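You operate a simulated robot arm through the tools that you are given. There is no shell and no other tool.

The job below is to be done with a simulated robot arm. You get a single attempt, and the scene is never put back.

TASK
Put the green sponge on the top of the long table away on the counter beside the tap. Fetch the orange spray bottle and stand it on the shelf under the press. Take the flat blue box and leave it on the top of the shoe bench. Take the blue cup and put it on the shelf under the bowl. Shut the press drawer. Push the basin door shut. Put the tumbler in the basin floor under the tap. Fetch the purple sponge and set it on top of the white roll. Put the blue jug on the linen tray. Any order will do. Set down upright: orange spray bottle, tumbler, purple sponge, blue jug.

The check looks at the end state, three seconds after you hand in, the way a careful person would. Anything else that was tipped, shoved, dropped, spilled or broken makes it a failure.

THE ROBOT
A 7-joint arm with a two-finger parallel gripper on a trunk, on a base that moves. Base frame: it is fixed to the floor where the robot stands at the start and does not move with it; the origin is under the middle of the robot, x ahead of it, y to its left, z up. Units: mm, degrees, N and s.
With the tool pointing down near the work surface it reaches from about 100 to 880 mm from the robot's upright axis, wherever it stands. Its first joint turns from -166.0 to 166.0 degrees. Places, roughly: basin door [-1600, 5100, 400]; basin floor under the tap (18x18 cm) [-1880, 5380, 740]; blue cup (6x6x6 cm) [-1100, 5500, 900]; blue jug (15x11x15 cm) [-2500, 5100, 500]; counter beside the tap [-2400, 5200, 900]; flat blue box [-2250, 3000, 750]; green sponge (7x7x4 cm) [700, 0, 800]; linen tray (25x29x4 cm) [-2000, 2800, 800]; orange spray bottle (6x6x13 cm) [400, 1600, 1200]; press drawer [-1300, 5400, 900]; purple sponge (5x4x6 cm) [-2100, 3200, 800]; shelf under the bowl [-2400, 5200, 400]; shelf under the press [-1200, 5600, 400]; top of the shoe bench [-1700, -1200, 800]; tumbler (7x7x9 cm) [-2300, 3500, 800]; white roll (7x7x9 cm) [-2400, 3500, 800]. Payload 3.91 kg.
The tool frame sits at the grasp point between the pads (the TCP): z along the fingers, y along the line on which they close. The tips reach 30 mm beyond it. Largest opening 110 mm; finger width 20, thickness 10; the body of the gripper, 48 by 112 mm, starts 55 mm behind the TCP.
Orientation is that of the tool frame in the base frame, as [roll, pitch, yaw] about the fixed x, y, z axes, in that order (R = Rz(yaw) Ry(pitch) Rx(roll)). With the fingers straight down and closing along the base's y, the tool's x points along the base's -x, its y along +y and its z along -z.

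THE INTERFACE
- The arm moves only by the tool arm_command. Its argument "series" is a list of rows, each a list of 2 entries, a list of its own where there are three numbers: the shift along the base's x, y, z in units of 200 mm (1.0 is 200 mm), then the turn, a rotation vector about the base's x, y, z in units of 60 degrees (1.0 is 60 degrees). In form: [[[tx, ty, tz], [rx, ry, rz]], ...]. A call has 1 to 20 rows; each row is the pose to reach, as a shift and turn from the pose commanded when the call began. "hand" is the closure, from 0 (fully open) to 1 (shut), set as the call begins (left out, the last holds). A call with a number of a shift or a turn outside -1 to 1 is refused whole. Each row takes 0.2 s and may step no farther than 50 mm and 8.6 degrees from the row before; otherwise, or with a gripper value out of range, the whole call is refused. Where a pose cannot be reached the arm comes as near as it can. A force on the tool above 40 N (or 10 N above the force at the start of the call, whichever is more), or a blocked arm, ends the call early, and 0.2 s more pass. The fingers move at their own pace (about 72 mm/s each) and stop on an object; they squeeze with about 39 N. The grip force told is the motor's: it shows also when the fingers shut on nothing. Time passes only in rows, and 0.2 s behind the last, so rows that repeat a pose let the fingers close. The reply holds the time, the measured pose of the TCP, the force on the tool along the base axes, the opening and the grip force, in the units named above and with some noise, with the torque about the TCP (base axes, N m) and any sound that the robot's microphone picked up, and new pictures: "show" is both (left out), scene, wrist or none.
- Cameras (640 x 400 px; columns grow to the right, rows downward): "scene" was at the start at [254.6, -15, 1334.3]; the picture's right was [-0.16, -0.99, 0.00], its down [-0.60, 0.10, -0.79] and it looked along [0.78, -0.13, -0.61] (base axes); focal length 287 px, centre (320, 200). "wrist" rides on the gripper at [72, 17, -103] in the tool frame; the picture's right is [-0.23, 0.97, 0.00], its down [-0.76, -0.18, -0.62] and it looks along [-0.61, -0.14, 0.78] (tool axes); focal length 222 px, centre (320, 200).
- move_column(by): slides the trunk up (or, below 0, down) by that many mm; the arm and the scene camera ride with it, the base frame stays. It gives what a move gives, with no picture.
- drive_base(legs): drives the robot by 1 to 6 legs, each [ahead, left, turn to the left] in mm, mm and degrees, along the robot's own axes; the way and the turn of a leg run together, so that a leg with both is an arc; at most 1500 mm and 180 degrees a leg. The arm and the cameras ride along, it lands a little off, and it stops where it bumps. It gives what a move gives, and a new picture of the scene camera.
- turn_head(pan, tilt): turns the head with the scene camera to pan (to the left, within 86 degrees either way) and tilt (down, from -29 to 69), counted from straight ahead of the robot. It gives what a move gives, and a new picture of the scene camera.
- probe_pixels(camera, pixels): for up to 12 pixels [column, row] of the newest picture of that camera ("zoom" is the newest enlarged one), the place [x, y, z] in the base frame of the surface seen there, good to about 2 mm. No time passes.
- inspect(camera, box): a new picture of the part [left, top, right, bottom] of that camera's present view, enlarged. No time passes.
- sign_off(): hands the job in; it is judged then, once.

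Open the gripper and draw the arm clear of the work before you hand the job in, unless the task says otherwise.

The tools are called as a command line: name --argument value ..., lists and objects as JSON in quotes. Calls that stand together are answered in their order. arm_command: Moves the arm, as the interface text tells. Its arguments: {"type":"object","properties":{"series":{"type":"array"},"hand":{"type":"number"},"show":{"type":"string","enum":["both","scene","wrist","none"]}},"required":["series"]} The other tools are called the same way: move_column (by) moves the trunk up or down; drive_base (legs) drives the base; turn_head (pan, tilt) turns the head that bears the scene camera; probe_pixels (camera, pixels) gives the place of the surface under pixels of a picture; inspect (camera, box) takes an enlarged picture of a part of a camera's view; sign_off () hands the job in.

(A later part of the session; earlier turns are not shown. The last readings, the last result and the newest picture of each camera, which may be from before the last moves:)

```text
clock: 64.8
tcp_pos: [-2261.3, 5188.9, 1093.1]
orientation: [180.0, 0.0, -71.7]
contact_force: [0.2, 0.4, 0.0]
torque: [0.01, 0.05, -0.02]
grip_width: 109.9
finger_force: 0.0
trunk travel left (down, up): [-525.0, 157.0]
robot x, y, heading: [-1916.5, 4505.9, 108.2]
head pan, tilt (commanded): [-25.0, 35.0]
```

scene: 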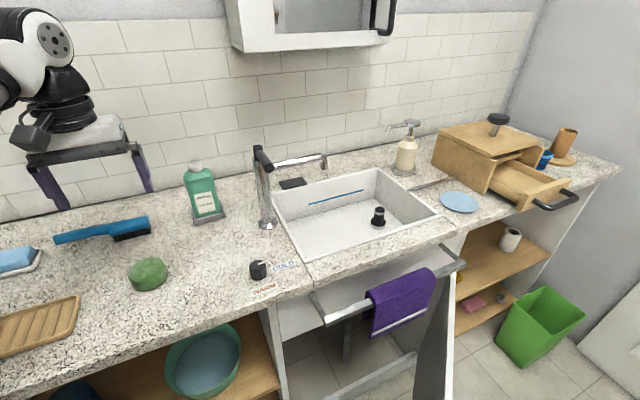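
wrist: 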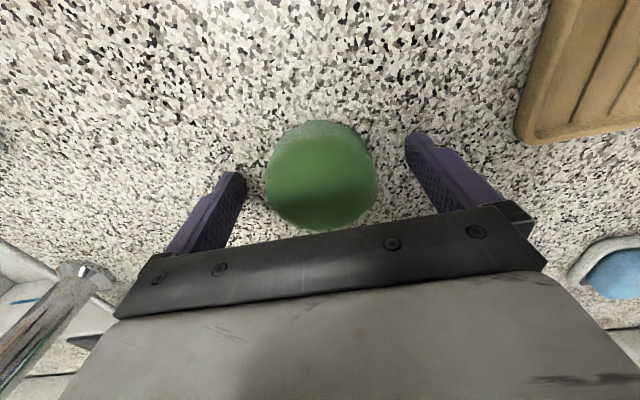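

Great view: the press with its open drawer at (530,190), the blue cup at (546,160), and the basin with a plug. I'll zoom in on the press area.

inspect --camera "scene" --box '[420, 90, 640, 240]'

probe_pixels --camera "scene" --pixels '[[546, 158], [546, 165], [565, 140], [563, 160], [537, 190], [556, 204], [575, 195], [540, 175], [500, 120], [470, 150], [460, 202], [600, 170]]'

```text
2.67 times, centred on (530, 165) of scene
```

zoom: 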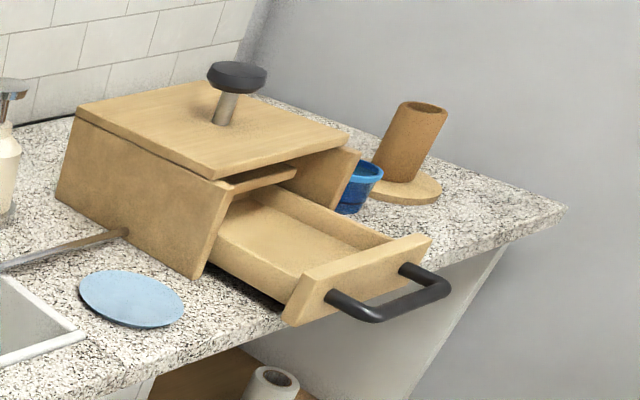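

```text
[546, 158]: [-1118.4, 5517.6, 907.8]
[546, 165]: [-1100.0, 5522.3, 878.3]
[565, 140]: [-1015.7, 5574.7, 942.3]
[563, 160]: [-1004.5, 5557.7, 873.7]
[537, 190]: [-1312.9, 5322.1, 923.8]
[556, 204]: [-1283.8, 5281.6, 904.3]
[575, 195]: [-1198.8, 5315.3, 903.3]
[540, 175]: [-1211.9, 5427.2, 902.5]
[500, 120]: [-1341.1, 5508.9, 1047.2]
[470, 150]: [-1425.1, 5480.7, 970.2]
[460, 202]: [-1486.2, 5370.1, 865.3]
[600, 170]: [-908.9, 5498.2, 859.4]
```

The press drawer handle is near [-1240, 5298, 903], and the blue cup is to its right near [-1100, 5540]. I'll retract the arm to a compact pose and look at the right part of the room before driving there.

arm_command --series '[[[0.15, -0.165, 0.05], [0, 0, 0]], [[0.3, -0.33, 0.1], [0, 0, 0]], [[0.45, -0.5, 0.15], [0, 0, 0]], [[0.6, -0.66, 0.2], [0, 0, 0]], [[0.75, -0.83, 0.25], [0, 0, 0]], [[0.9, -0.99, 0.3], [0, 0, 0]]]' --show "none"

turn_head --pan -65 --tilt 30

```text
clock: 66.2
tcp_pos: [-2080.4, 4990.5, 1153.8]
orientation: [-179.9, 0.0, -71.7]
contact_force: [-0.7, -0.5, 0.4]
torque: [-0.01, -0.03, 0.0]
grip_width: 109.9
finger_force: 0.0
trunk travel left (down, up): [-525.0, 157.0]
robot x, y, heading: [-1918.6, 4505.6, 108.2]
head pan, tilt (commanded): [-25.0, 35.0]
```

```text
clock: 67.2
tcp_pos: [-2081.3, 4991.2, 1154.1]
orientation: [-180.0, 0.1, -71.8]
contact_force: [0.7, 0.6, 0.2]
torque: [0.03, 0.0, 0.0]
grip_width: 110.0
finger_force: 0.0
trunk travel left (down, up): [-525.0, 157.0]
robot x, y, heading: [-1915.4, 4509.9, 108.2]
head pan, tilt (commanded): [-65.0, 30.0]
```

scene: 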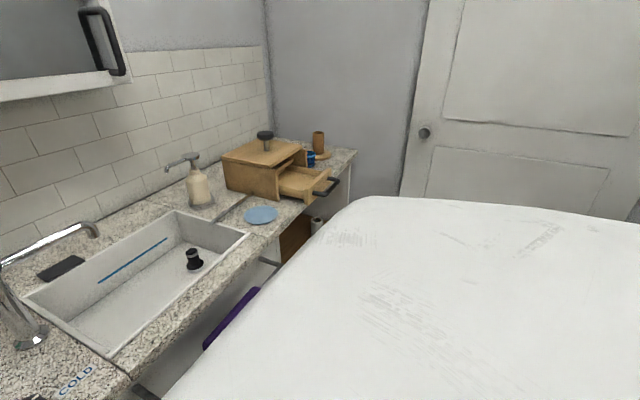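

A door and wall lie on the right side; I'll probe their location, then back up and move right in front of the press.

probe_pixels --camera "scene" --pixels '[[340, 100], [500, 120], [600, 160], [430, 180], [318, 132], [311, 158]]'

drive_base --legs '[[-260, 0, 0], [0, -600, 0]]'

turn_head --pan -20 --tilt 35

```text
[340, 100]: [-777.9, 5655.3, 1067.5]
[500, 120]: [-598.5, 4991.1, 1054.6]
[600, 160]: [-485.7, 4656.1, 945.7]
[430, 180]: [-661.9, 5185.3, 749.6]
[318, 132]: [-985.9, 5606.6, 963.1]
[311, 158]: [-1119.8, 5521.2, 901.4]
```

```text
clock: 73.8
tcp_pos: [-1436.1, 4930.6, 1153.6]
orientation: [180.0, 0.0, -71.9]
contact_force: [0.2, -0.4, 0.5]
torque: [0.02, 0.01, 0.0]
grip_width: 109.8
finger_force: 0.1
trunk travel left (down, up): [-525.0, 157.0]
robot x, y, heading: [-1276.8, 4449.8, 107.9]
head pan, tilt (commanded): [-65.0, 30.0]
```

scene: 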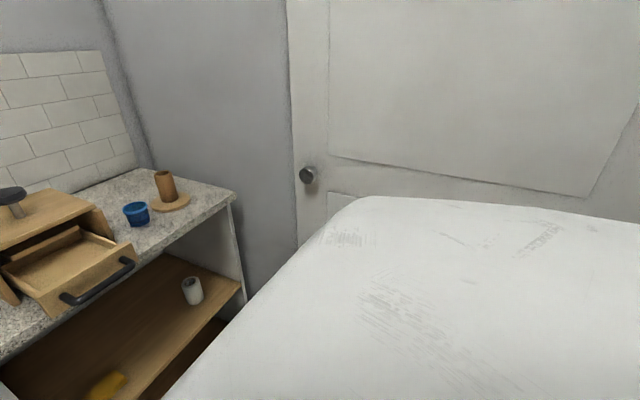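

```text
clock: 74.9
tcp_pos: [-1436.0, 4931.0, 1153.7]
orientation: [-180.0, 0.0, -71.9]
contact_force: [-0.3, 0.1, -0.9]
torque: [-0.01, 0.02, -0.02]
grip_width: 110.0
finger_force: 0.1
trunk travel left (down, up): [-525.0, 157.0]
robot x, y, heading: [-1273.3, 4447.8, 108.3]
head pan, tilt (commanded): [-20.0, 35.0]
```

scene: 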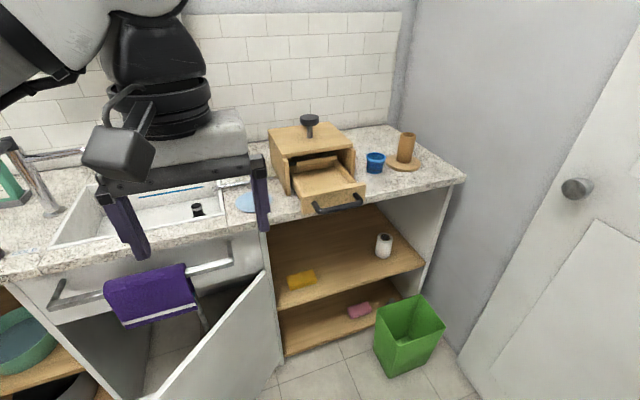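

Clear view of the press drawer (front around (335,200)), cup at (375,162), and the shelf under the press. I'll zoom in and probe these.

inspect --camera "scene" --box '[255, 100, 455, 230]'

probe_pixels --camera "zoom" --pixels '[[160, 345], [340, 305], [190, 358], [345, 322], [265, 340], [260, 322], [330, 270], [115, 270], [320, 255], [385, 200], [385, 230], [420, 205]]'

```text
3.08 times, centred on (355, 165) of scene
```

zoom: 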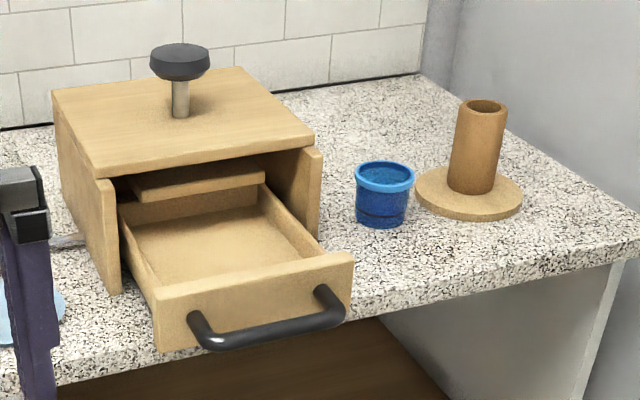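

```text
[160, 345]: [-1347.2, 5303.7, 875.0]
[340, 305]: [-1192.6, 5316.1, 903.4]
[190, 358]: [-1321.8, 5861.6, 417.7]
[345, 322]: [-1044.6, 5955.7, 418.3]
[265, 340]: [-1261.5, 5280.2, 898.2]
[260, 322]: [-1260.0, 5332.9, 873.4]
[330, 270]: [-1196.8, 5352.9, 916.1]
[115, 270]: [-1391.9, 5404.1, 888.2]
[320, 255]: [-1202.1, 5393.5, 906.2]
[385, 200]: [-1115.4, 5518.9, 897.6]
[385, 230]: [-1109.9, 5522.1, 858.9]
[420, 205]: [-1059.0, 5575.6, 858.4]
```

The drawer front is at v≈5460 with its handle bar at about [-1261, 5280, 897]. I'll check the green bin position, then move the base right and slightly forward for reach.

probe_pixels --camera "scene" --pixels '[[377, 340], [393, 374], [440, 350], [378, 310], [420, 297], [443, 323], [270, 275], [160, 390], [385, 245], [300, 280], [360, 310], [420, 265]]'

drive_base --legs '[[80, -230, 0]]'

```text
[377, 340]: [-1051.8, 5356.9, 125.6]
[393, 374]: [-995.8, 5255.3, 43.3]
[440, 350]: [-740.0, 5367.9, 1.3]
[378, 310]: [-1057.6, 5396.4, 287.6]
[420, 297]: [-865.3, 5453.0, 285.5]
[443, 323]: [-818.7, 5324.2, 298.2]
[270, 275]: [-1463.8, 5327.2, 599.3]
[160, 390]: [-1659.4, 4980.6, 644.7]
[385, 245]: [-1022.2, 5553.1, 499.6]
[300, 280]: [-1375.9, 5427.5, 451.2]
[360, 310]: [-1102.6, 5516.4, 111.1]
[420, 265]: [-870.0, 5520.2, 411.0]
```

```text
clock: 77.3
tcp_pos: [-1243.5, 5079.1, 1154.3]
orientation: [-179.9, 0.0, -71.9]
contact_force: [0.1, 0.3, 0.2]
torque: [0.0, 0.0, 0.02]
grip_width: 109.9
finger_force: 0.0
trunk travel left (down, up): [-525.0, 157.0]
robot x, y, heading: [-1082.4, 4596.1, 108.2]
head pan, tilt (commanded): [-20.0, 35.0]
```

scene: 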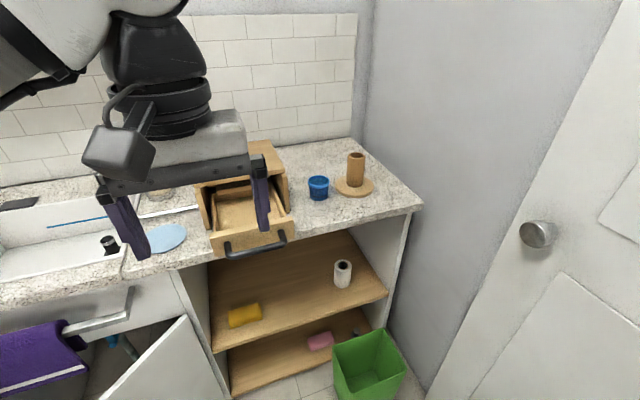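

Now u≈391, v≈4705. I'll half-close the fingers and bring the gripper to just in front of the handle, then lower it.

arm_command --series '[[[0.01, 0.22, 0], [0, 0, 0]], [[0.02, 0.45, 0], [0, 0, 0]], [[0.03, 0.67, 0], [0, 0, 0]], [[0.03, 0.67, -0.22], [0, 0, 0]], [[0.03, 0.67, -0.44], [0, 0, 0]], [[0.03, 0.67, -0.66], [0, 0, 0]], [[0.03, 0.67, -0.85], [0, 0, 0]], [[0.03, 0.67, -1.0], [0, 0, 0]]]' --hand 0.5 --show "both"

```text
clock: 79.1
tcp_pos: [-1236.9, 5212.8, 953.9]
orientation: [-179.9, 0.0, -71.9]
contact_force: [1.1, 0.1, 0.1]
torque: [-0.03, -0.04, 0.01]
grip_width: 55.4
finger_force: 0.1
trunk travel left (down, up): [-525.0, 157.0]
robot x, y, heading: [-1080.3, 4599.0, 107.9]
head pan, tilt (commanded): [-20.0, 35.0]
```

scene: 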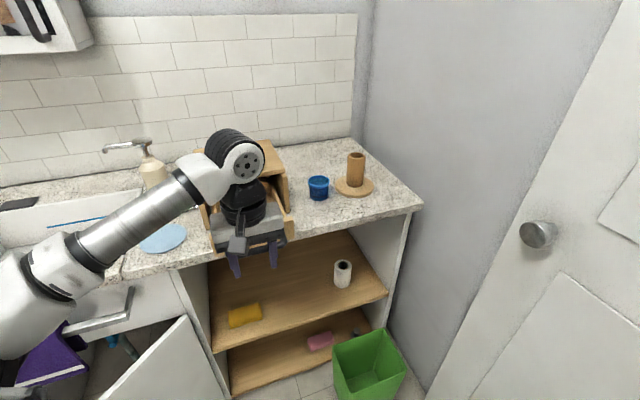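
wrist: 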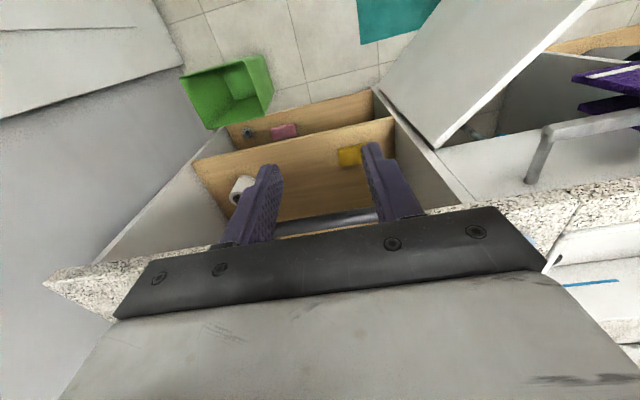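

The handle bar spans behind both fingers at (325,222) in the wrist view. I'll lower to z≈912 and advance toward the handle.

arm_command --series '[[[0, 0, -0.1], [0, 0, 0]], [[0, 0, -0.21], [0, 0, 0]], [[-0.031, 0.095, -0.21], [0, 0, 0]], [[-0.062, 0.19, -0.21], [0, 0, 0]], [[-0.077, 0.238, -0.21], [0, 0, 0]]]' --show "both"

```text
clock: 80.3
tcp_pos: [-1251.0, 5261.1, 911.5]
orientation: [180.0, -0.1, -71.8]
contact_force: [0.6, 0.8, 1.0]
torque: [0.0, -0.02, 0.02]
grip_width: 55.2
finger_force: 0.1
trunk travel left (down, up): [-525.0, 157.0]
robot x, y, heading: [-1078.7, 4596.1, 108.1]
head pan, tilt (commanded): [-20.0, 35.0]
```

scene: 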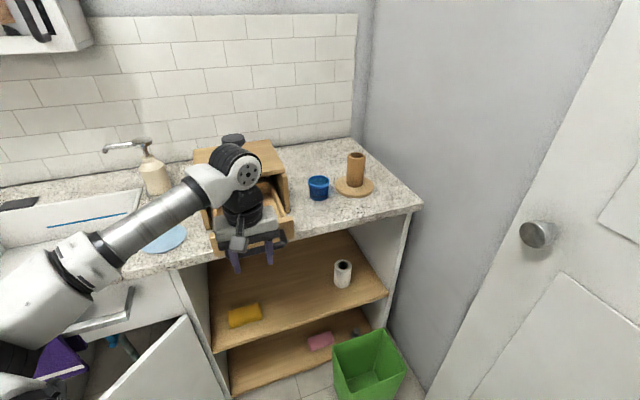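
wrist: 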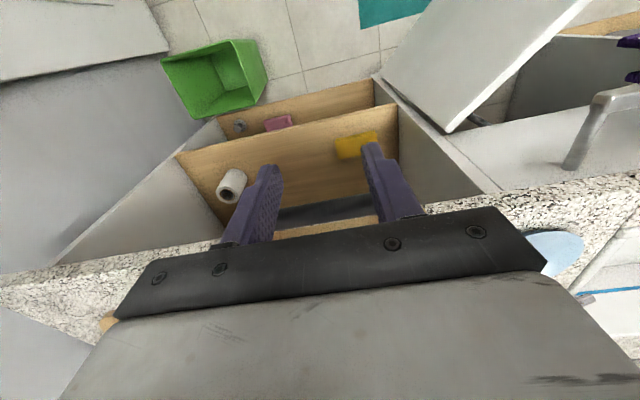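

No contact yet (TCP v≈5390). I'll push on in 10 mm steps.

arm_command --series '[[[-0.0155, 0.0476, 0], [0, 0, 0]], [[-0.031, 0.095, 0], [0, 0, 0]], [[-0.0464, 0.1427, 0], [0, 0, 0]], [[-0.0618, 0.19, 0], [0, 0, 0]]]' --show "scene"

```text
clock: 81.3
tcp_pos: [-1264.1, 5298.5, 912.2]
orientation: [179.9, 0.0, -71.8]
contact_force: [0.3, -0.6, -0.4]
torque: [-0.03, 0.0, -0.03]
grip_width: 55.1
finger_force: 0.3
trunk travel left (down, up): [-525.0, 157.0]
robot x, y, heading: [-1079.9, 4599.0, 107.9]
head pan, tilt (commanded): [-20.0, 35.0]
```

scene: 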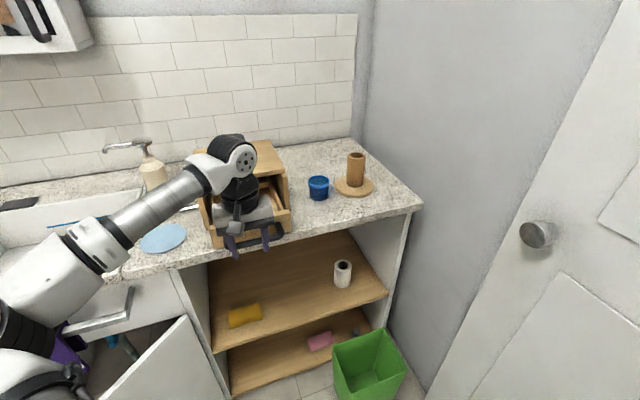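

Force is near zero; I'll zoom in to check that the fingers are actually pushing the handle.

inspect --camera "scene" --box '[180, 120, 320, 280]'

inspect --camera "wrist" --box '[180, 120, 480, 300]'

```text
2.50 times, centred on (250, 200) of scene
```

zoom: 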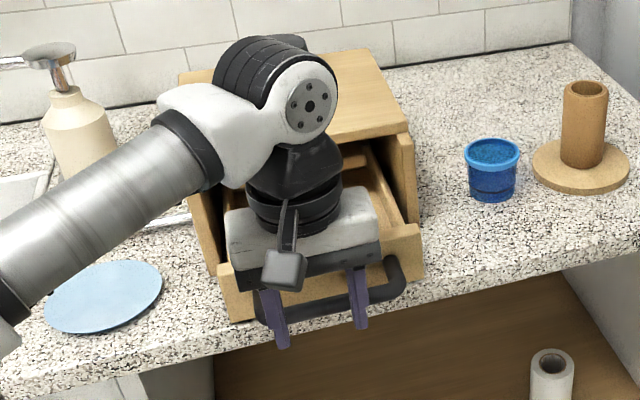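

```text
2.13 times, centred on (330, 210) of wrist
```

zoom: 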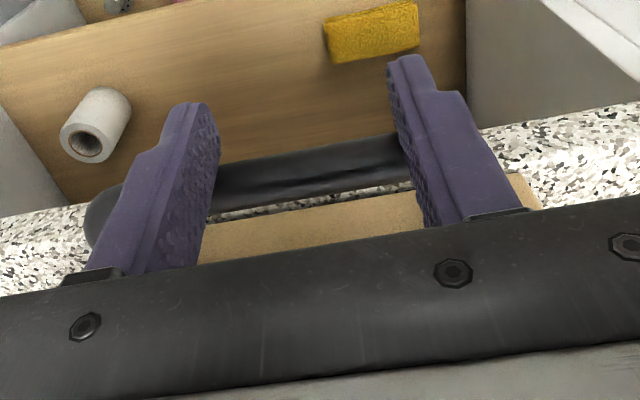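

The fingers are pushing the bar properly. Before continuing I'll check the clearance between the wrist and the press lid and knob.

probe_pixels --camera "scene" --pixels '[[246, 162], [232, 138], [262, 150], [270, 148], [282, 170], [268, 160], [208, 152], [285, 215], [235, 240], [280, 185]]'

```text
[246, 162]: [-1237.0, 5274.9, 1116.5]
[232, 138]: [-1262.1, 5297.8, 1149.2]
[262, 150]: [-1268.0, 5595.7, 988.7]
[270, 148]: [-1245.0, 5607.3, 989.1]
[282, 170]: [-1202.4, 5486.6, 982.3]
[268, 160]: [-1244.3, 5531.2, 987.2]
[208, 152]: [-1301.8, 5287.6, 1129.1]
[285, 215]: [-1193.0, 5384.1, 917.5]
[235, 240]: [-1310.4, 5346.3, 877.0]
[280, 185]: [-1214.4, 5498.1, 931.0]
```

Lid front is at v≈5590 and the drawer front is at about 5489 now, so roughly 100 mm remains. I'll push another 60 mm in 10 mm steps.

arm_command --series '[[[-0.0155, 0.0476, 0], [0, 0, 0]], [[-0.031, 0.095, 0], [0, 0, 0]], [[-0.0464, 0.1427, 0], [0, 0, 0]], [[-0.0618, 0.19, 0], [0, 0, 0]], [[-0.0773, 0.2378, 0], [0, 0, 0]], [[-0.0927, 0.2853, 0], [0, 0, 0]]]' --show "none"

inspect --camera "scene" --box '[180, 120, 320, 280]'

```text
clock: 82.7
tcp_pos: [-1281.5, 5355.2, 913.4]
orientation: [-179.9, -0.1, -72.0]
contact_force: [-0.1, -0.4, 0.3]
torque: [0.02, 0.02, 0.02]
grip_width: 55.1
finger_force: 0.1
trunk travel left (down, up): [-525.0, 157.0]
robot x, y, heading: [-1080.3, 4596.3, 108.2]
head pan, tilt (commanded): [-20.0, 35.0]
```

```text
2.50 times, centred on (250, 200) of scene
```

zoom: 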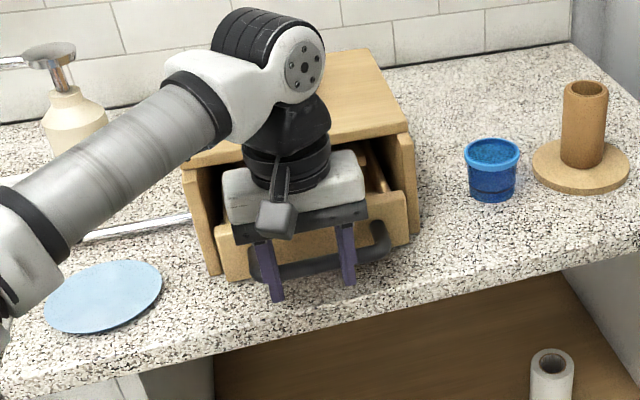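

The press hasn't shifted, and the drawer is about half closed. I'll push 30 mm more.

arm_command --series '[[[-0.0155, 0.0476, 0], [0, 0, 0]], [[-0.031, 0.095, 0], [0, 0, 0]], [[-0.0464, 0.1427, 0], [0, 0, 0]]]' --show "none"

inspect --camera "scene" --box '[180, 120, 320, 280]'

```text
clock: 83.5
tcp_pos: [-1286.8, 5371.7, 912.2]
orientation: [179.7, -1.1, -72.1]
contact_force: [3.3, -14.0, 6.6]
torque: [-0.22, 0.19, 0.29]
grip_width: 54.9
finger_force: 0.3
trunk travel left (down, up): [-525.0, 157.0]
robot x, y, heading: [-1079.0, 4599.4, 108.0]
head pan, tilt (commanded): [-20.0, 35.0]
stopped in row 3: the force on the tool passed its limit at 52 N (the readings are from after the stop); the commanded pose is now the measured one
```

```text
2.50 times, centred on (250, 200) of scene
```

zoom: 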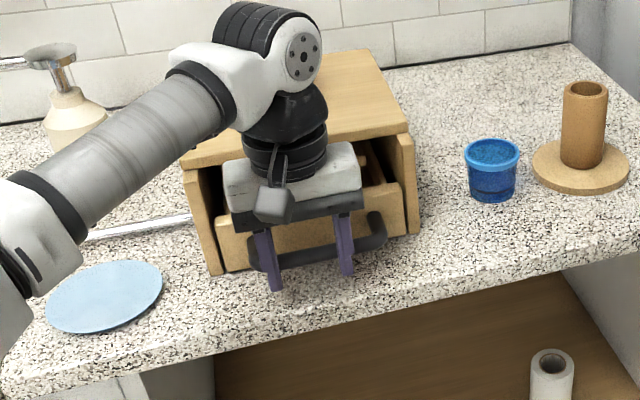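

The push stopped at 52 N, with the drawer front about at v≈5570. I'll back off and look at whether the drawer is fully shut.

arm_command --series '[[[0.031, -0.095, 0], [0, 0, 0]], [[0.093, -0.285, 0], [0, 0, 0]], [[0.155, -0.476, 0], [0, 0, 0]], [[0.232, -0.713, 0], [0, 0, 0]], [[0.309, -0.951, 0.0], [0, 0, 0]]]' --show "none"

inspect --camera "scene" --box '[180, 120, 320, 280]'

```text
clock: 84.7
tcp_pos: [-1226.4, 5183.2, 909.1]
orientation: [-180.0, -1.1, -72.1]
contact_force: [-0.5, -0.3, 0.8]
torque: [-0.01, 0.01, 0.03]
grip_width: 54.8
finger_force: 0.0
trunk travel left (down, up): [-525.0, 157.0]
robot x, y, heading: [-1082.3, 4596.5, 108.3]
head pan, tilt (commanded): [-20.0, 35.0]
```

```text
2.50 times, centred on (250, 200) of scene
```

zoom: 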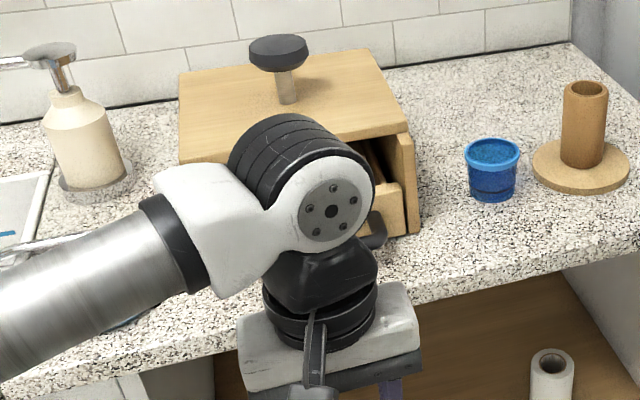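

The arm blocks the view; I'll move it up and to the left.

arm_command --series '[[[0, 0, 0.2], [0, 0, 0]], [[0, 0, 0.4], [0, 0, 0]], [[-0.15, -0.1, 0.55], [0, 0, 0]], [[-0.35, -0.18, 0.65], [0, 0, 0]], [[-0.55, -0.24, 0.75], [0, 0, 0]], [[-0.75, -0.3, 0.85], [0, 0, 0]], [[-0.95, -0.36, 0.95], [0, 0, 0]]]' --show "none"

inspect --camera "scene" --box '[180, 100, 340, 260]'

```text
clock: 86.2
tcp_pos: [-1415.7, 5111.6, 1099.5]
orientation: [180.0, -1.1, -72.1]
contact_force: [0.5, 0.2, -0.1]
torque: [-0.02, 0.01, -0.01]
grip_width: 55.1
finger_force: 0.0
trunk travel left (down, up): [-525.0, 157.0]
robot x, y, heading: [-1079.7, 4595.8, 108.1]
head pan, tilt (commanded): [-20.0, 35.0]
```

```text
2.50 times, centred on (260, 180) of scene
```

zoom: 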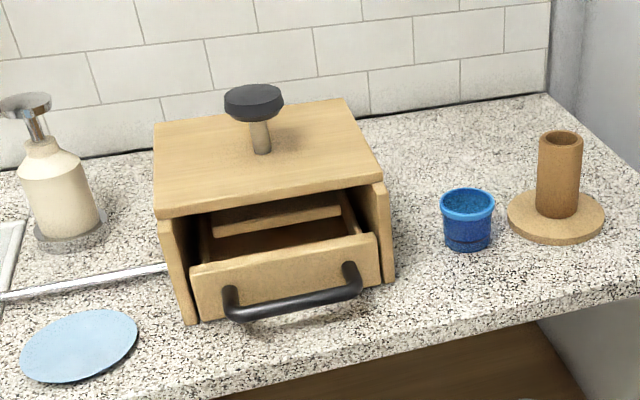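

I'll probe the drawer front against the press's side panels to see whether it's flush.

probe_pixels --camera "zoom" --pixels '[[182, 300], [172, 260], [385, 255], [383, 220], [200, 300], [200, 280], [370, 265], [368, 245], [290, 285], [160, 218], [375, 190], [295, 308]]'

inspect --camera "scene" --box '[210, 140, 290, 190]'

```text
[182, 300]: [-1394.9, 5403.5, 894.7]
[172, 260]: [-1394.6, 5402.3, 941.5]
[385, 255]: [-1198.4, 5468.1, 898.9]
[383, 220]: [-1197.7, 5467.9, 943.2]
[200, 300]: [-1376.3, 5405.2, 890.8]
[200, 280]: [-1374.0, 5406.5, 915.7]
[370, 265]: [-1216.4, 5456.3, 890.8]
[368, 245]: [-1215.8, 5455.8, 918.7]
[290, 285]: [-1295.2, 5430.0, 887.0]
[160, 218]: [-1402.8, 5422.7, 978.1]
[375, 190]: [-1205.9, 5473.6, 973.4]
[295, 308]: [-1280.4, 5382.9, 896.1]
```

```text
8.00 times, centred on (250, 165) of scene
```

zoom: 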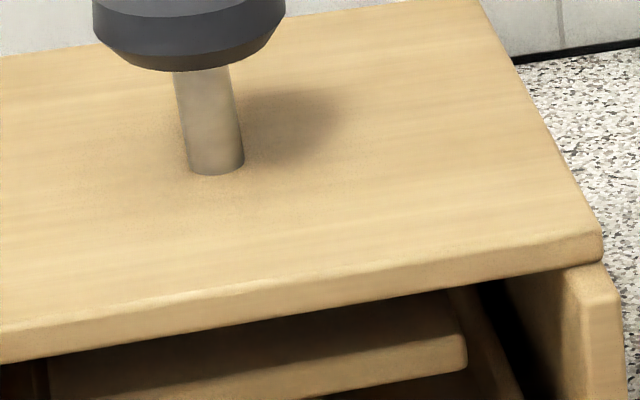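

The drawer front is at v≈5566, essentially flush with the side panels (5570), and it met a hard stop, so it's shut; the press itself hasn't moved. Now I'll measure the cup and its wooden neighbour.

inspect --camera "scene" --box '[290, 140, 390, 210]'

probe_pixels --camera "scene" --pixels '[[318, 178], [318, 187], [318, 197], [309, 182], [329, 182], [336, 190], [340, 195], [355, 195], [354, 155], [348, 170], [362, 170], [330, 196]]'

```text
5.71 times, centred on (340, 175) of scene
```

zoom: 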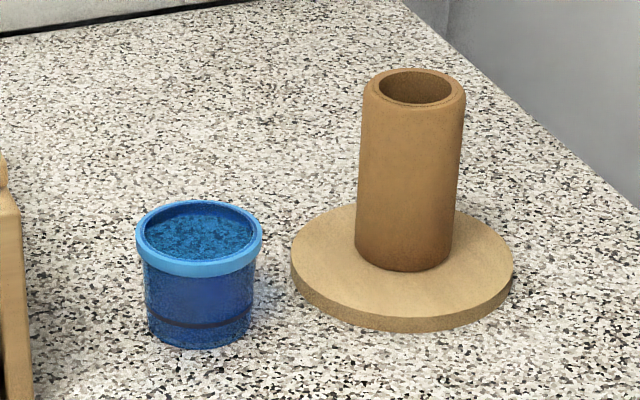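

```text
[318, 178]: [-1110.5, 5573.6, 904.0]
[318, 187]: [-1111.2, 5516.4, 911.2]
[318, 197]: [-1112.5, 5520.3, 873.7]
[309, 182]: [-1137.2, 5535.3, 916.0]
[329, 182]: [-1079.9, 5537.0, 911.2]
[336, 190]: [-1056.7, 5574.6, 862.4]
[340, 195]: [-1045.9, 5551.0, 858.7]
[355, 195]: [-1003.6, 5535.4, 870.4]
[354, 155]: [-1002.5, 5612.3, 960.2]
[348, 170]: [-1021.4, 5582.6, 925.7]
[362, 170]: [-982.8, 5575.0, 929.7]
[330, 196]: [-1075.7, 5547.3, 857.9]
```

The cup (with contents) is centred near [-1108, 5545], rim radius ~29, z 859–918; I must keep it level. I'll pitch the tool to 45° forward-down so the same pose can later go under the counter, set the opening to ~88 mm, and shift the base closer.

arm_command --series '[[[0, 0, 0], [0.122, 0.0396, 0]], [[0, 0, 0], [0.244, 0.0791, 0]], [[0, 0, 0], [0.3655, 0.1187, 0]], [[0, 0, 0], [0.487, 0.158, 0]], [[0, 0, 0], [0.609, 0.198, 0]], [[0, 0, 0], [0.731, 0.2374, 0]]]' --hand 0.2 --show "none"

drive_base --legs '[[100, -180, 0]]'

```text
clock: 87.7
tcp_pos: [-1417.8, 5112.1, 1099.0]
orientation: [179.8, 45.1, -72.2]
contact_force: [-0.7, 0.3, 0.0]
torque: [0.0, 0.01, 0.0]
grip_width: 87.8
finger_force: 0.1
trunk travel left (down, up): [-525.0, 157.0]
robot x, y, heading: [-1080.6, 4596.8, 108.3]
head pan, tilt (commanded): [-20.0, 35.0]
```

```text
clock: 89.7
tcp_pos: [-1276.6, 5261.9, 1100.1]
orientation: [179.7, 45.1, -72.0]
contact_force: [1.0, 0.0, -0.3]
torque: [-0.02, 0.0, 0.0]
grip_width: 88.2
finger_force: 0.1
trunk travel left (down, up): [-525.0, 157.0]
robot x, y, heading: [-938.0, 4746.8, 108.3]
head pan, tilt (commanded): [-20.0, 35.0]
```

scene: 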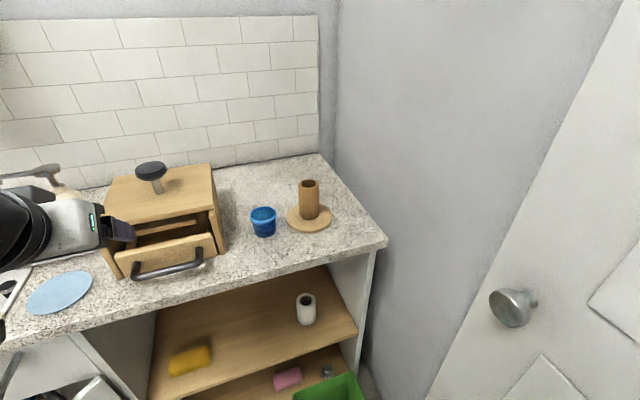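

The cup is at (263,222) from here. I'll re-probe its rim for an accurate centre.

inspect --camera "scene" --box '[230, 170, 340, 250]'

probe_pixels --camera "scene" --pixels '[[251, 213], [276, 213], [263, 219], [263, 207], [263, 235], [254, 232], [274, 230], [286, 215], [300, 195], [218, 245]]'

```text
5.00 times, centred on (285, 210) of scene
```

zoom: 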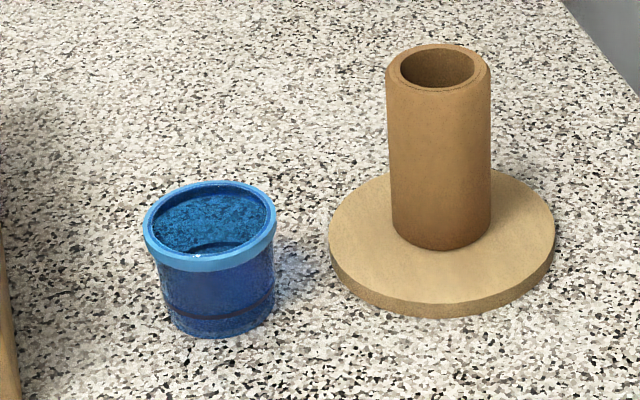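

```text
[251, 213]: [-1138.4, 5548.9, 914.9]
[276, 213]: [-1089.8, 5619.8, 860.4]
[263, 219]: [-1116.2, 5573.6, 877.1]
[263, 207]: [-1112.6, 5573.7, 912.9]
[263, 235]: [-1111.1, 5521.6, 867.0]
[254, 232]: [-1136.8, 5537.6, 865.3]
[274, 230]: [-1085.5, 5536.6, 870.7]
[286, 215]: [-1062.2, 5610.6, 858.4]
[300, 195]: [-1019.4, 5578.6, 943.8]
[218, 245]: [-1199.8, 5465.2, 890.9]
```

Cup centre refined to about [-1109, 5545.5]. I'll move the open, pitched gripper right and then to a pre-grasp 110 mm back along the approach.

arm_command --series '[[[0.18, 0.058, 0], [0, 0, 0]], [[0.36, 0.117, 0], [0, 0, 0]], [[0.54, 0.175, 0], [0, 0, 0]], [[0.7135, 0.232, 0], [0, 0, 0]]]' --show "none"

arm_command --series '[[[0.05, 0.163, -0.1], [0, 0, 0]], [[0.1, 0.326, -0.22], [0, 0, 0]], [[0.15, 0.49, -0.35], [0, 0, 0]], [[0.2, 0.653, -0.5], [0, 0, 0]], [[0.245, 0.816, -0.645], [0, 0, 0]]]' --show "both"

```text
clock: 90.7
tcp_pos: [-1133.4, 5308.2, 1097.6]
orientation: [179.8, 45.2, -71.9]
contact_force: [1.0, -0.7, -0.4]
torque: [-0.04, 0.0, 0.0]
grip_width: 88.1
finger_force: 0.1
trunk travel left (down, up): [-525.0, 157.0]
robot x, y, heading: [-939.5, 4749.4, 108.0]
head pan, tilt (commanded): [-20.0, 35.0]
```

```text
clock: 91.9
tcp_pos: [-1085.4, 5473.0, 969.2]
orientation: [179.8, 45.0, -72.2]
contact_force: [-0.2, 0.7, -0.4]
torque: [0.01, 0.03, 0.0]
grip_width: 87.8
finger_force: 0.1
trunk travel left (down, up): [-525.0, 157.0]
robot x, y, heading: [-937.3, 4748.2, 108.4]
head pan, tilt (commanded): [-20.0, 35.0]
```

scene: 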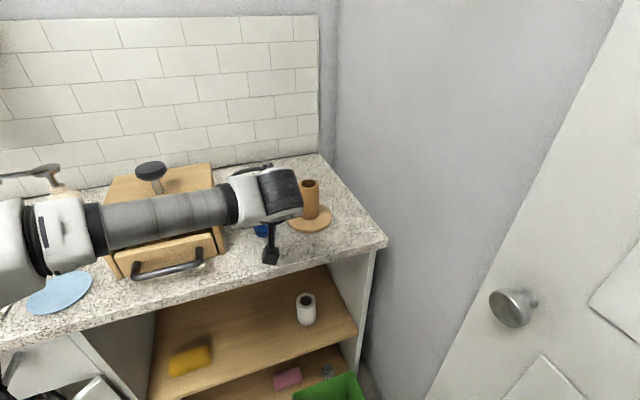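
wrist: 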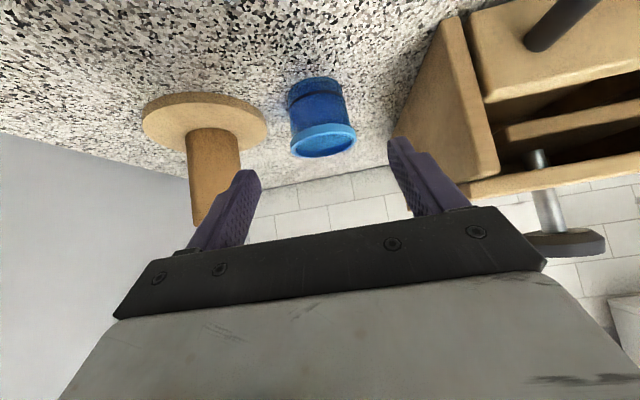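

The cup is centred between the fingers in the wrist view. Before descending I'll check the forearm's height over the press knob.

probe_pixels --camera "scene" --pixels '[[120, 220], [170, 210], [170, 240], [215, 205], [240, 220], [280, 190], [70, 240], [30, 240], [150, 170], [150, 164], [110, 248], [200, 228]]'

```text
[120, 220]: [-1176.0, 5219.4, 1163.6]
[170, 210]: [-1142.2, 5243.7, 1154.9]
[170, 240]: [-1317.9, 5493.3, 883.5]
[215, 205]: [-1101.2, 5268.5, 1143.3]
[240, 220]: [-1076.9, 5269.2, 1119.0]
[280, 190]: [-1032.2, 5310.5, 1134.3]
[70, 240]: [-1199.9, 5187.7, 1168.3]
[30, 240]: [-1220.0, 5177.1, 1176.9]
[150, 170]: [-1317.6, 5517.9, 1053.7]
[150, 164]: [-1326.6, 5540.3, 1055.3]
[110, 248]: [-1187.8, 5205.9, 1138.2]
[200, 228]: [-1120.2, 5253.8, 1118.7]
```

The forearm is in front of the counter at v≈5330, so it's clear. I'll advance along the approach to the cup.

arm_command --series '[[[-0.03, 0.09, -0.095], [0, 0, 0]], [[-0.06, 0.18, -0.19], [0, 0, 0]], [[-0.09, 0.27, -0.285], [0, 0, 0]], [[-0.117, 0.36, -0.38], [0, 0, 0]]]' --show "both"

```text
clock: 92.9
tcp_pos: [-1108.3, 5543.4, 893.9]
orientation: [179.8, 45.1, -72.0]
contact_force: [-0.2, -0.3, 0.0]
torque: [-0.06, 0.02, 0.02]
grip_width: 88.1
finger_force: 0.1
trunk travel left (down, up): [-525.0, 157.0]
robot x, y, heading: [-941.0, 4745.9, 108.2]
head pan, tilt (commanded): [-20.0, 35.0]
```

scene: 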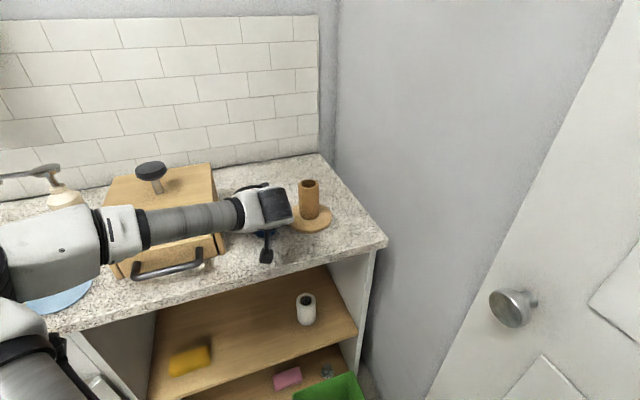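
wrist: 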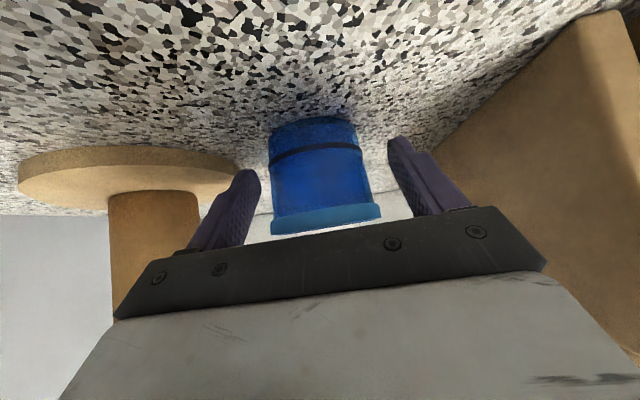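

The cup is between the fingers. I'll close.

arm_command --series '[[[0, 0, 0], [0, 0, 0]], [[0, 0, 0], [0, 0, 0]], [[0, 0, 0], [0, 0, 0]], [[0, 0, 0], [0, 0, 0]]]' --hand 1 --show "wrist"

```text
clock: 93.9
tcp_pos: [-1109.0, 5543.5, 894.5]
orientation: [179.8, 45.0, -71.9]
contact_force: [-0.4, 0.0, 0.6]
torque: [0.03, 0.01, -0.01]
grip_width: 57.0
finger_force: 39.2
trunk travel left (down, up): [-525.0, 157.0]
robot x, y, heading: [-936.6, 4746.7, 108.3]
head pan, tilt (commanded): [-20.0, 35.0]
```

wrist: 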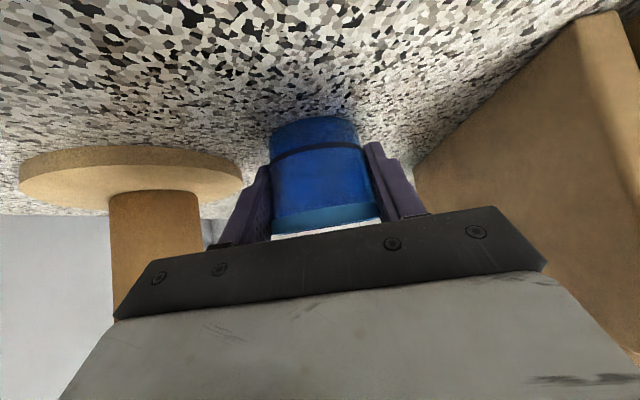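

The cup is gripped (57 mm). I'll lift straight up gently, then retract.

arm_command --series '[[[0, 0, 0.05], [0, 0, 0]], [[0, 0, 0.15], [0, 0, 0]], [[0, 0, 0.27], [0, 0, 0]], [[0, 0, 0.4], [0, 0, 0]], [[0, 0, 0.55], [0, 0, 0]], [[0, 0, 0.7], [0, 0, 0]], [[0, 0, 0.82], [0, 0, 0]]]' --show "wrist"

```text
clock: 95.5
tcp_pos: [-1107.0, 5543.2, 1059.2]
orientation: [179.8, 45.1, -72.0]
contact_force: [-0.3, -0.3, -1.0]
torque: [0.0, -0.01, 0.0]
grip_width: 57.1
finger_force: 38.5
trunk travel left (down, up): [-525.0, 157.0]
robot x, y, heading: [-938.5, 4747.3, 108.5]
head pan, tilt (commanded): [-20.0, 35.0]
```

wrist: 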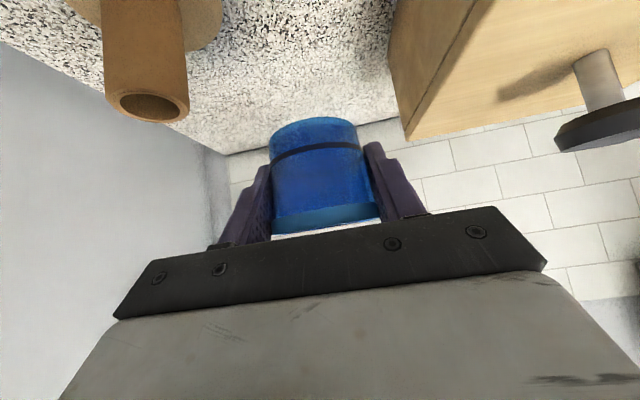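

The cup is up. I'll retract it toward the robot, and then look left to locate the elbow relative to the robot.

arm_command --series '[[[0.05, -0.16, 0.02], [0, 0, 0]], [[0.1, -0.33, 0.04], [0, 0, 0]], [[0.155, -0.5, 0.06], [0, 0, 0]], [[0.21, -0.67, 0.08], [0, 0, 0]], [[0.26, -0.83, 0.1], [0, 0, 0]], [[0.31, -0.98, 0.1], [0, 0, 0]]]' --show "none"

turn_head --pan 30 --tilt 35

```text
clock: 96.9
tcp_pos: [-1045.4, 5346.7, 1077.4]
orientation: [179.8, 45.0, -72.0]
contact_force: [0.4, -0.2, -0.3]
torque: [-0.01, -0.01, 0.0]
grip_width: 56.9
finger_force: 38.9
trunk travel left (down, up): [-525.0, 157.0]
robot x, y, heading: [-937.2, 4746.3, 108.2]
head pan, tilt (commanded): [-20.0, 35.0]
```

```text
clock: 98.1
tcp_pos: [-1045.8, 5347.5, 1077.6]
orientation: [179.7, 45.1, -72.1]
contact_force: [0.3, -0.4, -0.2]
torque: [0.04, 0.01, 0.02]
grip_width: 57.0
finger_force: 38.3
trunk travel left (down, up): [-525.0, 157.0]
robot x, y, heading: [-936.9, 4749.4, 108.3]
head pan, tilt (commanded): [30.0, 35.0]
```

scene: 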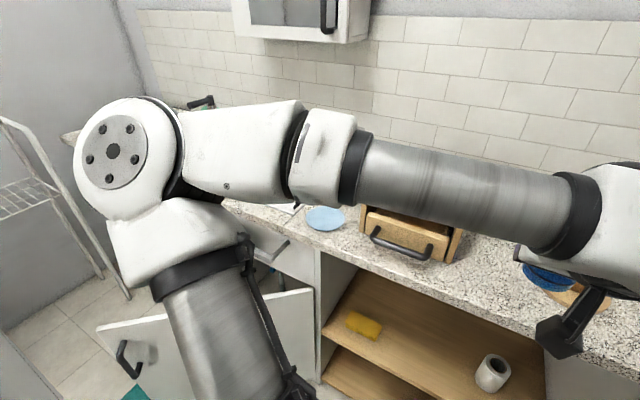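

I'll probe the elbow's outline and the shoulder to learn its offset from the robot axis.

probe_pixels --camera "scene" --pixels '[[82, 160], [112, 150], [115, 205], [170, 160], [240, 290], [200, 225], [300, 140], [105, 330], [300, 300]]'

```text
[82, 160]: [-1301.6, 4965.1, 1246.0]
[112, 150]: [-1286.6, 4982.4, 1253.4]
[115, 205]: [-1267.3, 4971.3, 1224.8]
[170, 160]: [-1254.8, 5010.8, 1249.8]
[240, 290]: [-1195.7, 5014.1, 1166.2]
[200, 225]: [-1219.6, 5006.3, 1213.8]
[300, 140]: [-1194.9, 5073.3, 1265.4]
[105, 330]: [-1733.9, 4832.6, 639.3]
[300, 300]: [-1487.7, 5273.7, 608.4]
```

Elbow offset is about 280–330 mm to the left and 320 ahead, at z≈1250. I'll back up slightly and slide left to u≈-430, keeping the cup high.

drive_base --legs '[[-130, 0, 0], [0, 500, 0], [0, 500, 0]]'

turn_head --pan 20 --tilt 40

```text
clock: 107.3
tcp_pos: [-1951.2, 4913.4, 1076.6]
orientation: [179.8, 45.1, -72.0]
contact_force: [-0.2, 0.3, -0.5]
torque: [0.01, 0.0, -0.02]
grip_width: 56.9
finger_force: 39.4
trunk travel left (down, up): [-525.0, 157.0]
robot x, y, heading: [-1844.5, 4319.4, 108.5]
head pan, tilt (commanded): [30.0, 35.0]
```

scene: 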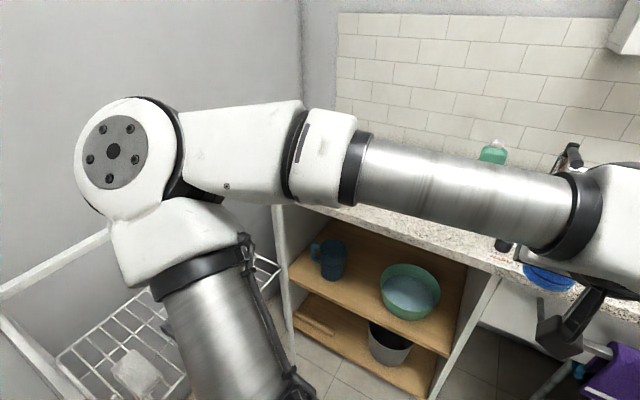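

```text
clock: 108.0
tcp_pos: [-1951.6, 4914.2, 1077.5]
orientation: [179.8, 45.1, -72.2]
contact_force: [-0.1, 0.0, -1.4]
torque: [0.03, -0.03, 0.01]
grip_width: 56.9
finger_force: 38.8
trunk travel left (down, up): [-525.0, 157.0]
robot x, y, heading: [-1846.3, 4317.8, 108.1]
head pan, tilt (commanded): [20.0, 40.0]
```

scene: 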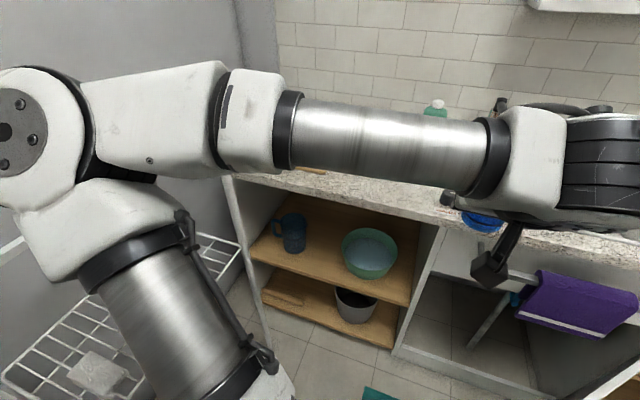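

The shelf with the jug at (291,232) and bowl at (370,253) is visible. I'll probe them for the placing spot.

inspect --camera "scene" --box '[230, 180, 450, 350]'

probe_pixels --camera "scene" --pixels '[[291, 248], [275, 235], [304, 235], [291, 215], [343, 250], [397, 250], [370, 275], [330, 270], [315, 280], [260, 250], [350, 290], [410, 300]]'

```text
2.35 times, centred on (340, 265) of scene
```

zoom: 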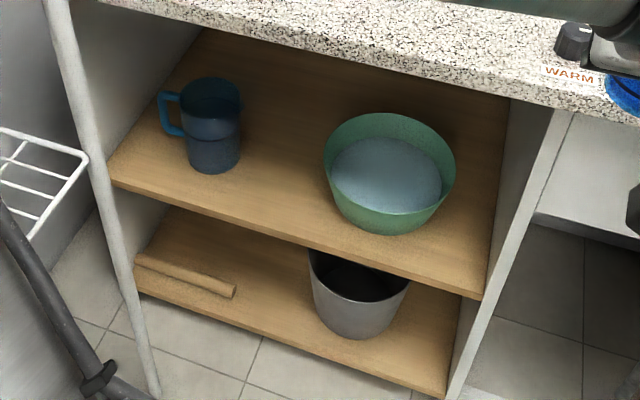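

```text
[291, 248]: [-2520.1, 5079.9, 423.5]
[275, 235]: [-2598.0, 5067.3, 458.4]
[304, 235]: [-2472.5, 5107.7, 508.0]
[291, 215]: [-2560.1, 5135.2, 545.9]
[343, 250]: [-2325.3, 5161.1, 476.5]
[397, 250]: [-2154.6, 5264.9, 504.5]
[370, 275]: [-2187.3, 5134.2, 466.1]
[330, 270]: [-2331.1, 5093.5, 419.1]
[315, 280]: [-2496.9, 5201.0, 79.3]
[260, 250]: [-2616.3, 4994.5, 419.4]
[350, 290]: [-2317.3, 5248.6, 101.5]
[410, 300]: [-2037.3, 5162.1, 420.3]
```

Shelf top is z≈419, jug at u≈-828 and bowl (holding water) at u≈-515, with a clear spot near [-2369, 5092]. To keep the elbow away from the rack I'll stand farther right, turned left about 35°.

drive_base --legs '[[63, -220, 0], [0, 0, 35]]'

turn_head --pan 20 --tilt 40

```text
clock: 112.1
tcp_pos: [-2089.5, 4872.4, 1077.5]
orientation: [179.8, 45.1, -37.1]
contact_force: [-0.1, 0.1, -0.2]
torque: [0.02, -0.02, -0.02]
grip_width: 56.7
finger_force: 39.1
trunk travel left (down, up): [-525.0, 157.0]
robot x, y, heading: [-1657.8, 4440.7, 143.2]
head pan, tilt (commanded): [20.0, 40.0]
```

scene: 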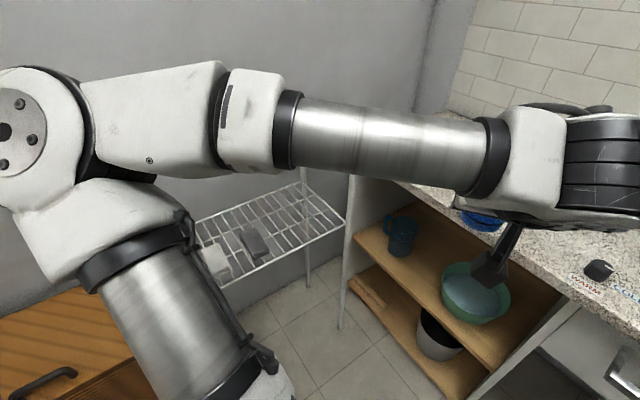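

```text
clock: 112.7
tcp_pos: [-2089.1, 4872.1, 1078.6]
orientation: [179.8, 45.1, -37.0]
contact_force: [0.3, 0.4, -0.2]
torque: [0.0, 0.03, 0.01]
grip_width: 56.9
finger_force: 38.7
trunk travel left (down, up): [-525.0, 157.0]
robot x, y, heading: [-1658.2, 4448.2, 143.2]
head pan, tilt (commanded): [20.0, 40.0]
```

scene: 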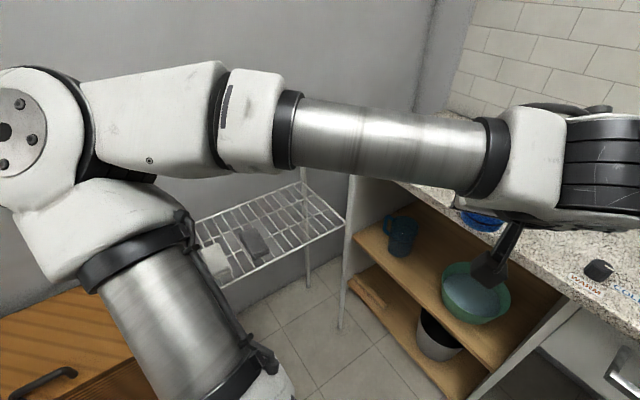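

Position as planned; elbow is well clear of the rack. I'll lower the trunk in two steps.

move_column --by -220

turn_head --pan 25 --tilt 25

```text
clock: 115.0
tcp_pos: [-2086.9, 4873.4, 856.9]
orientation: [179.8, 45.2, -37.0]
contact_force: [-0.8, -0.1, -0.3]
torque: [-0.02, 0.02, 0.01]
grip_width: 57.2
finger_force: 38.8
trunk travel left (down, up): [-305.0, 377.0]
robot x, y, heading: [-1656.9, 4444.6, 143.3]
head pan, tilt (commanded): [20.0, 40.0]
```

```text
clock: 115.8
tcp_pos: [-2089.2, 4873.7, 856.7]
orientation: [179.9, 45.1, -37.0]
contact_force: [-1.2, 0.1, -0.7]
torque: [-0.02, -0.02, -0.02]
grip_width: 56.9
finger_force: 39.0
trunk travel left (down, up): [-305.0, 377.0]
robot x, y, heading: [-1659.7, 4443.5, 143.1]
head pan, tilt (commanded): [25.0, 25.0]
```

scene: 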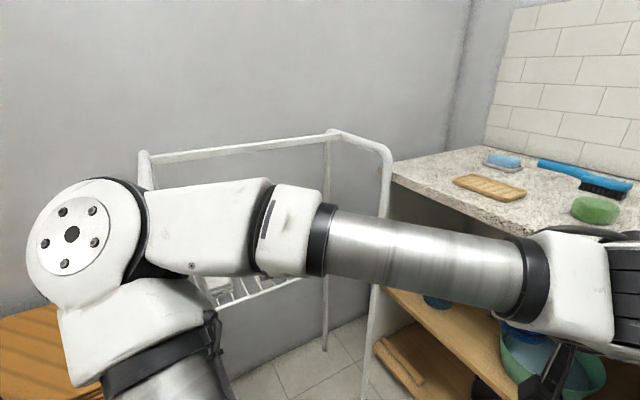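

I'll check the distance between elbow and rack post before going lower.

probe_pixels --camera "scene" --pixels '[[35, 235], [75, 235], [130, 190], [200, 200], [147, 165], [235, 150], [385, 165], [290, 190], [70, 290], [20, 330]]'

```text
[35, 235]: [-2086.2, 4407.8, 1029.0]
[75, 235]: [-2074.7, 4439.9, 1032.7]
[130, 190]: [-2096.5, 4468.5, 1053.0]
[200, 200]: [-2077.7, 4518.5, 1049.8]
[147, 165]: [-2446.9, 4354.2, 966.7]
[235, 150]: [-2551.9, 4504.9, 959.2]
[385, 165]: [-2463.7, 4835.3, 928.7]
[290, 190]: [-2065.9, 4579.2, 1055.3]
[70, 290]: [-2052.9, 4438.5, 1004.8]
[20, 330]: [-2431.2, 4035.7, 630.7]
```

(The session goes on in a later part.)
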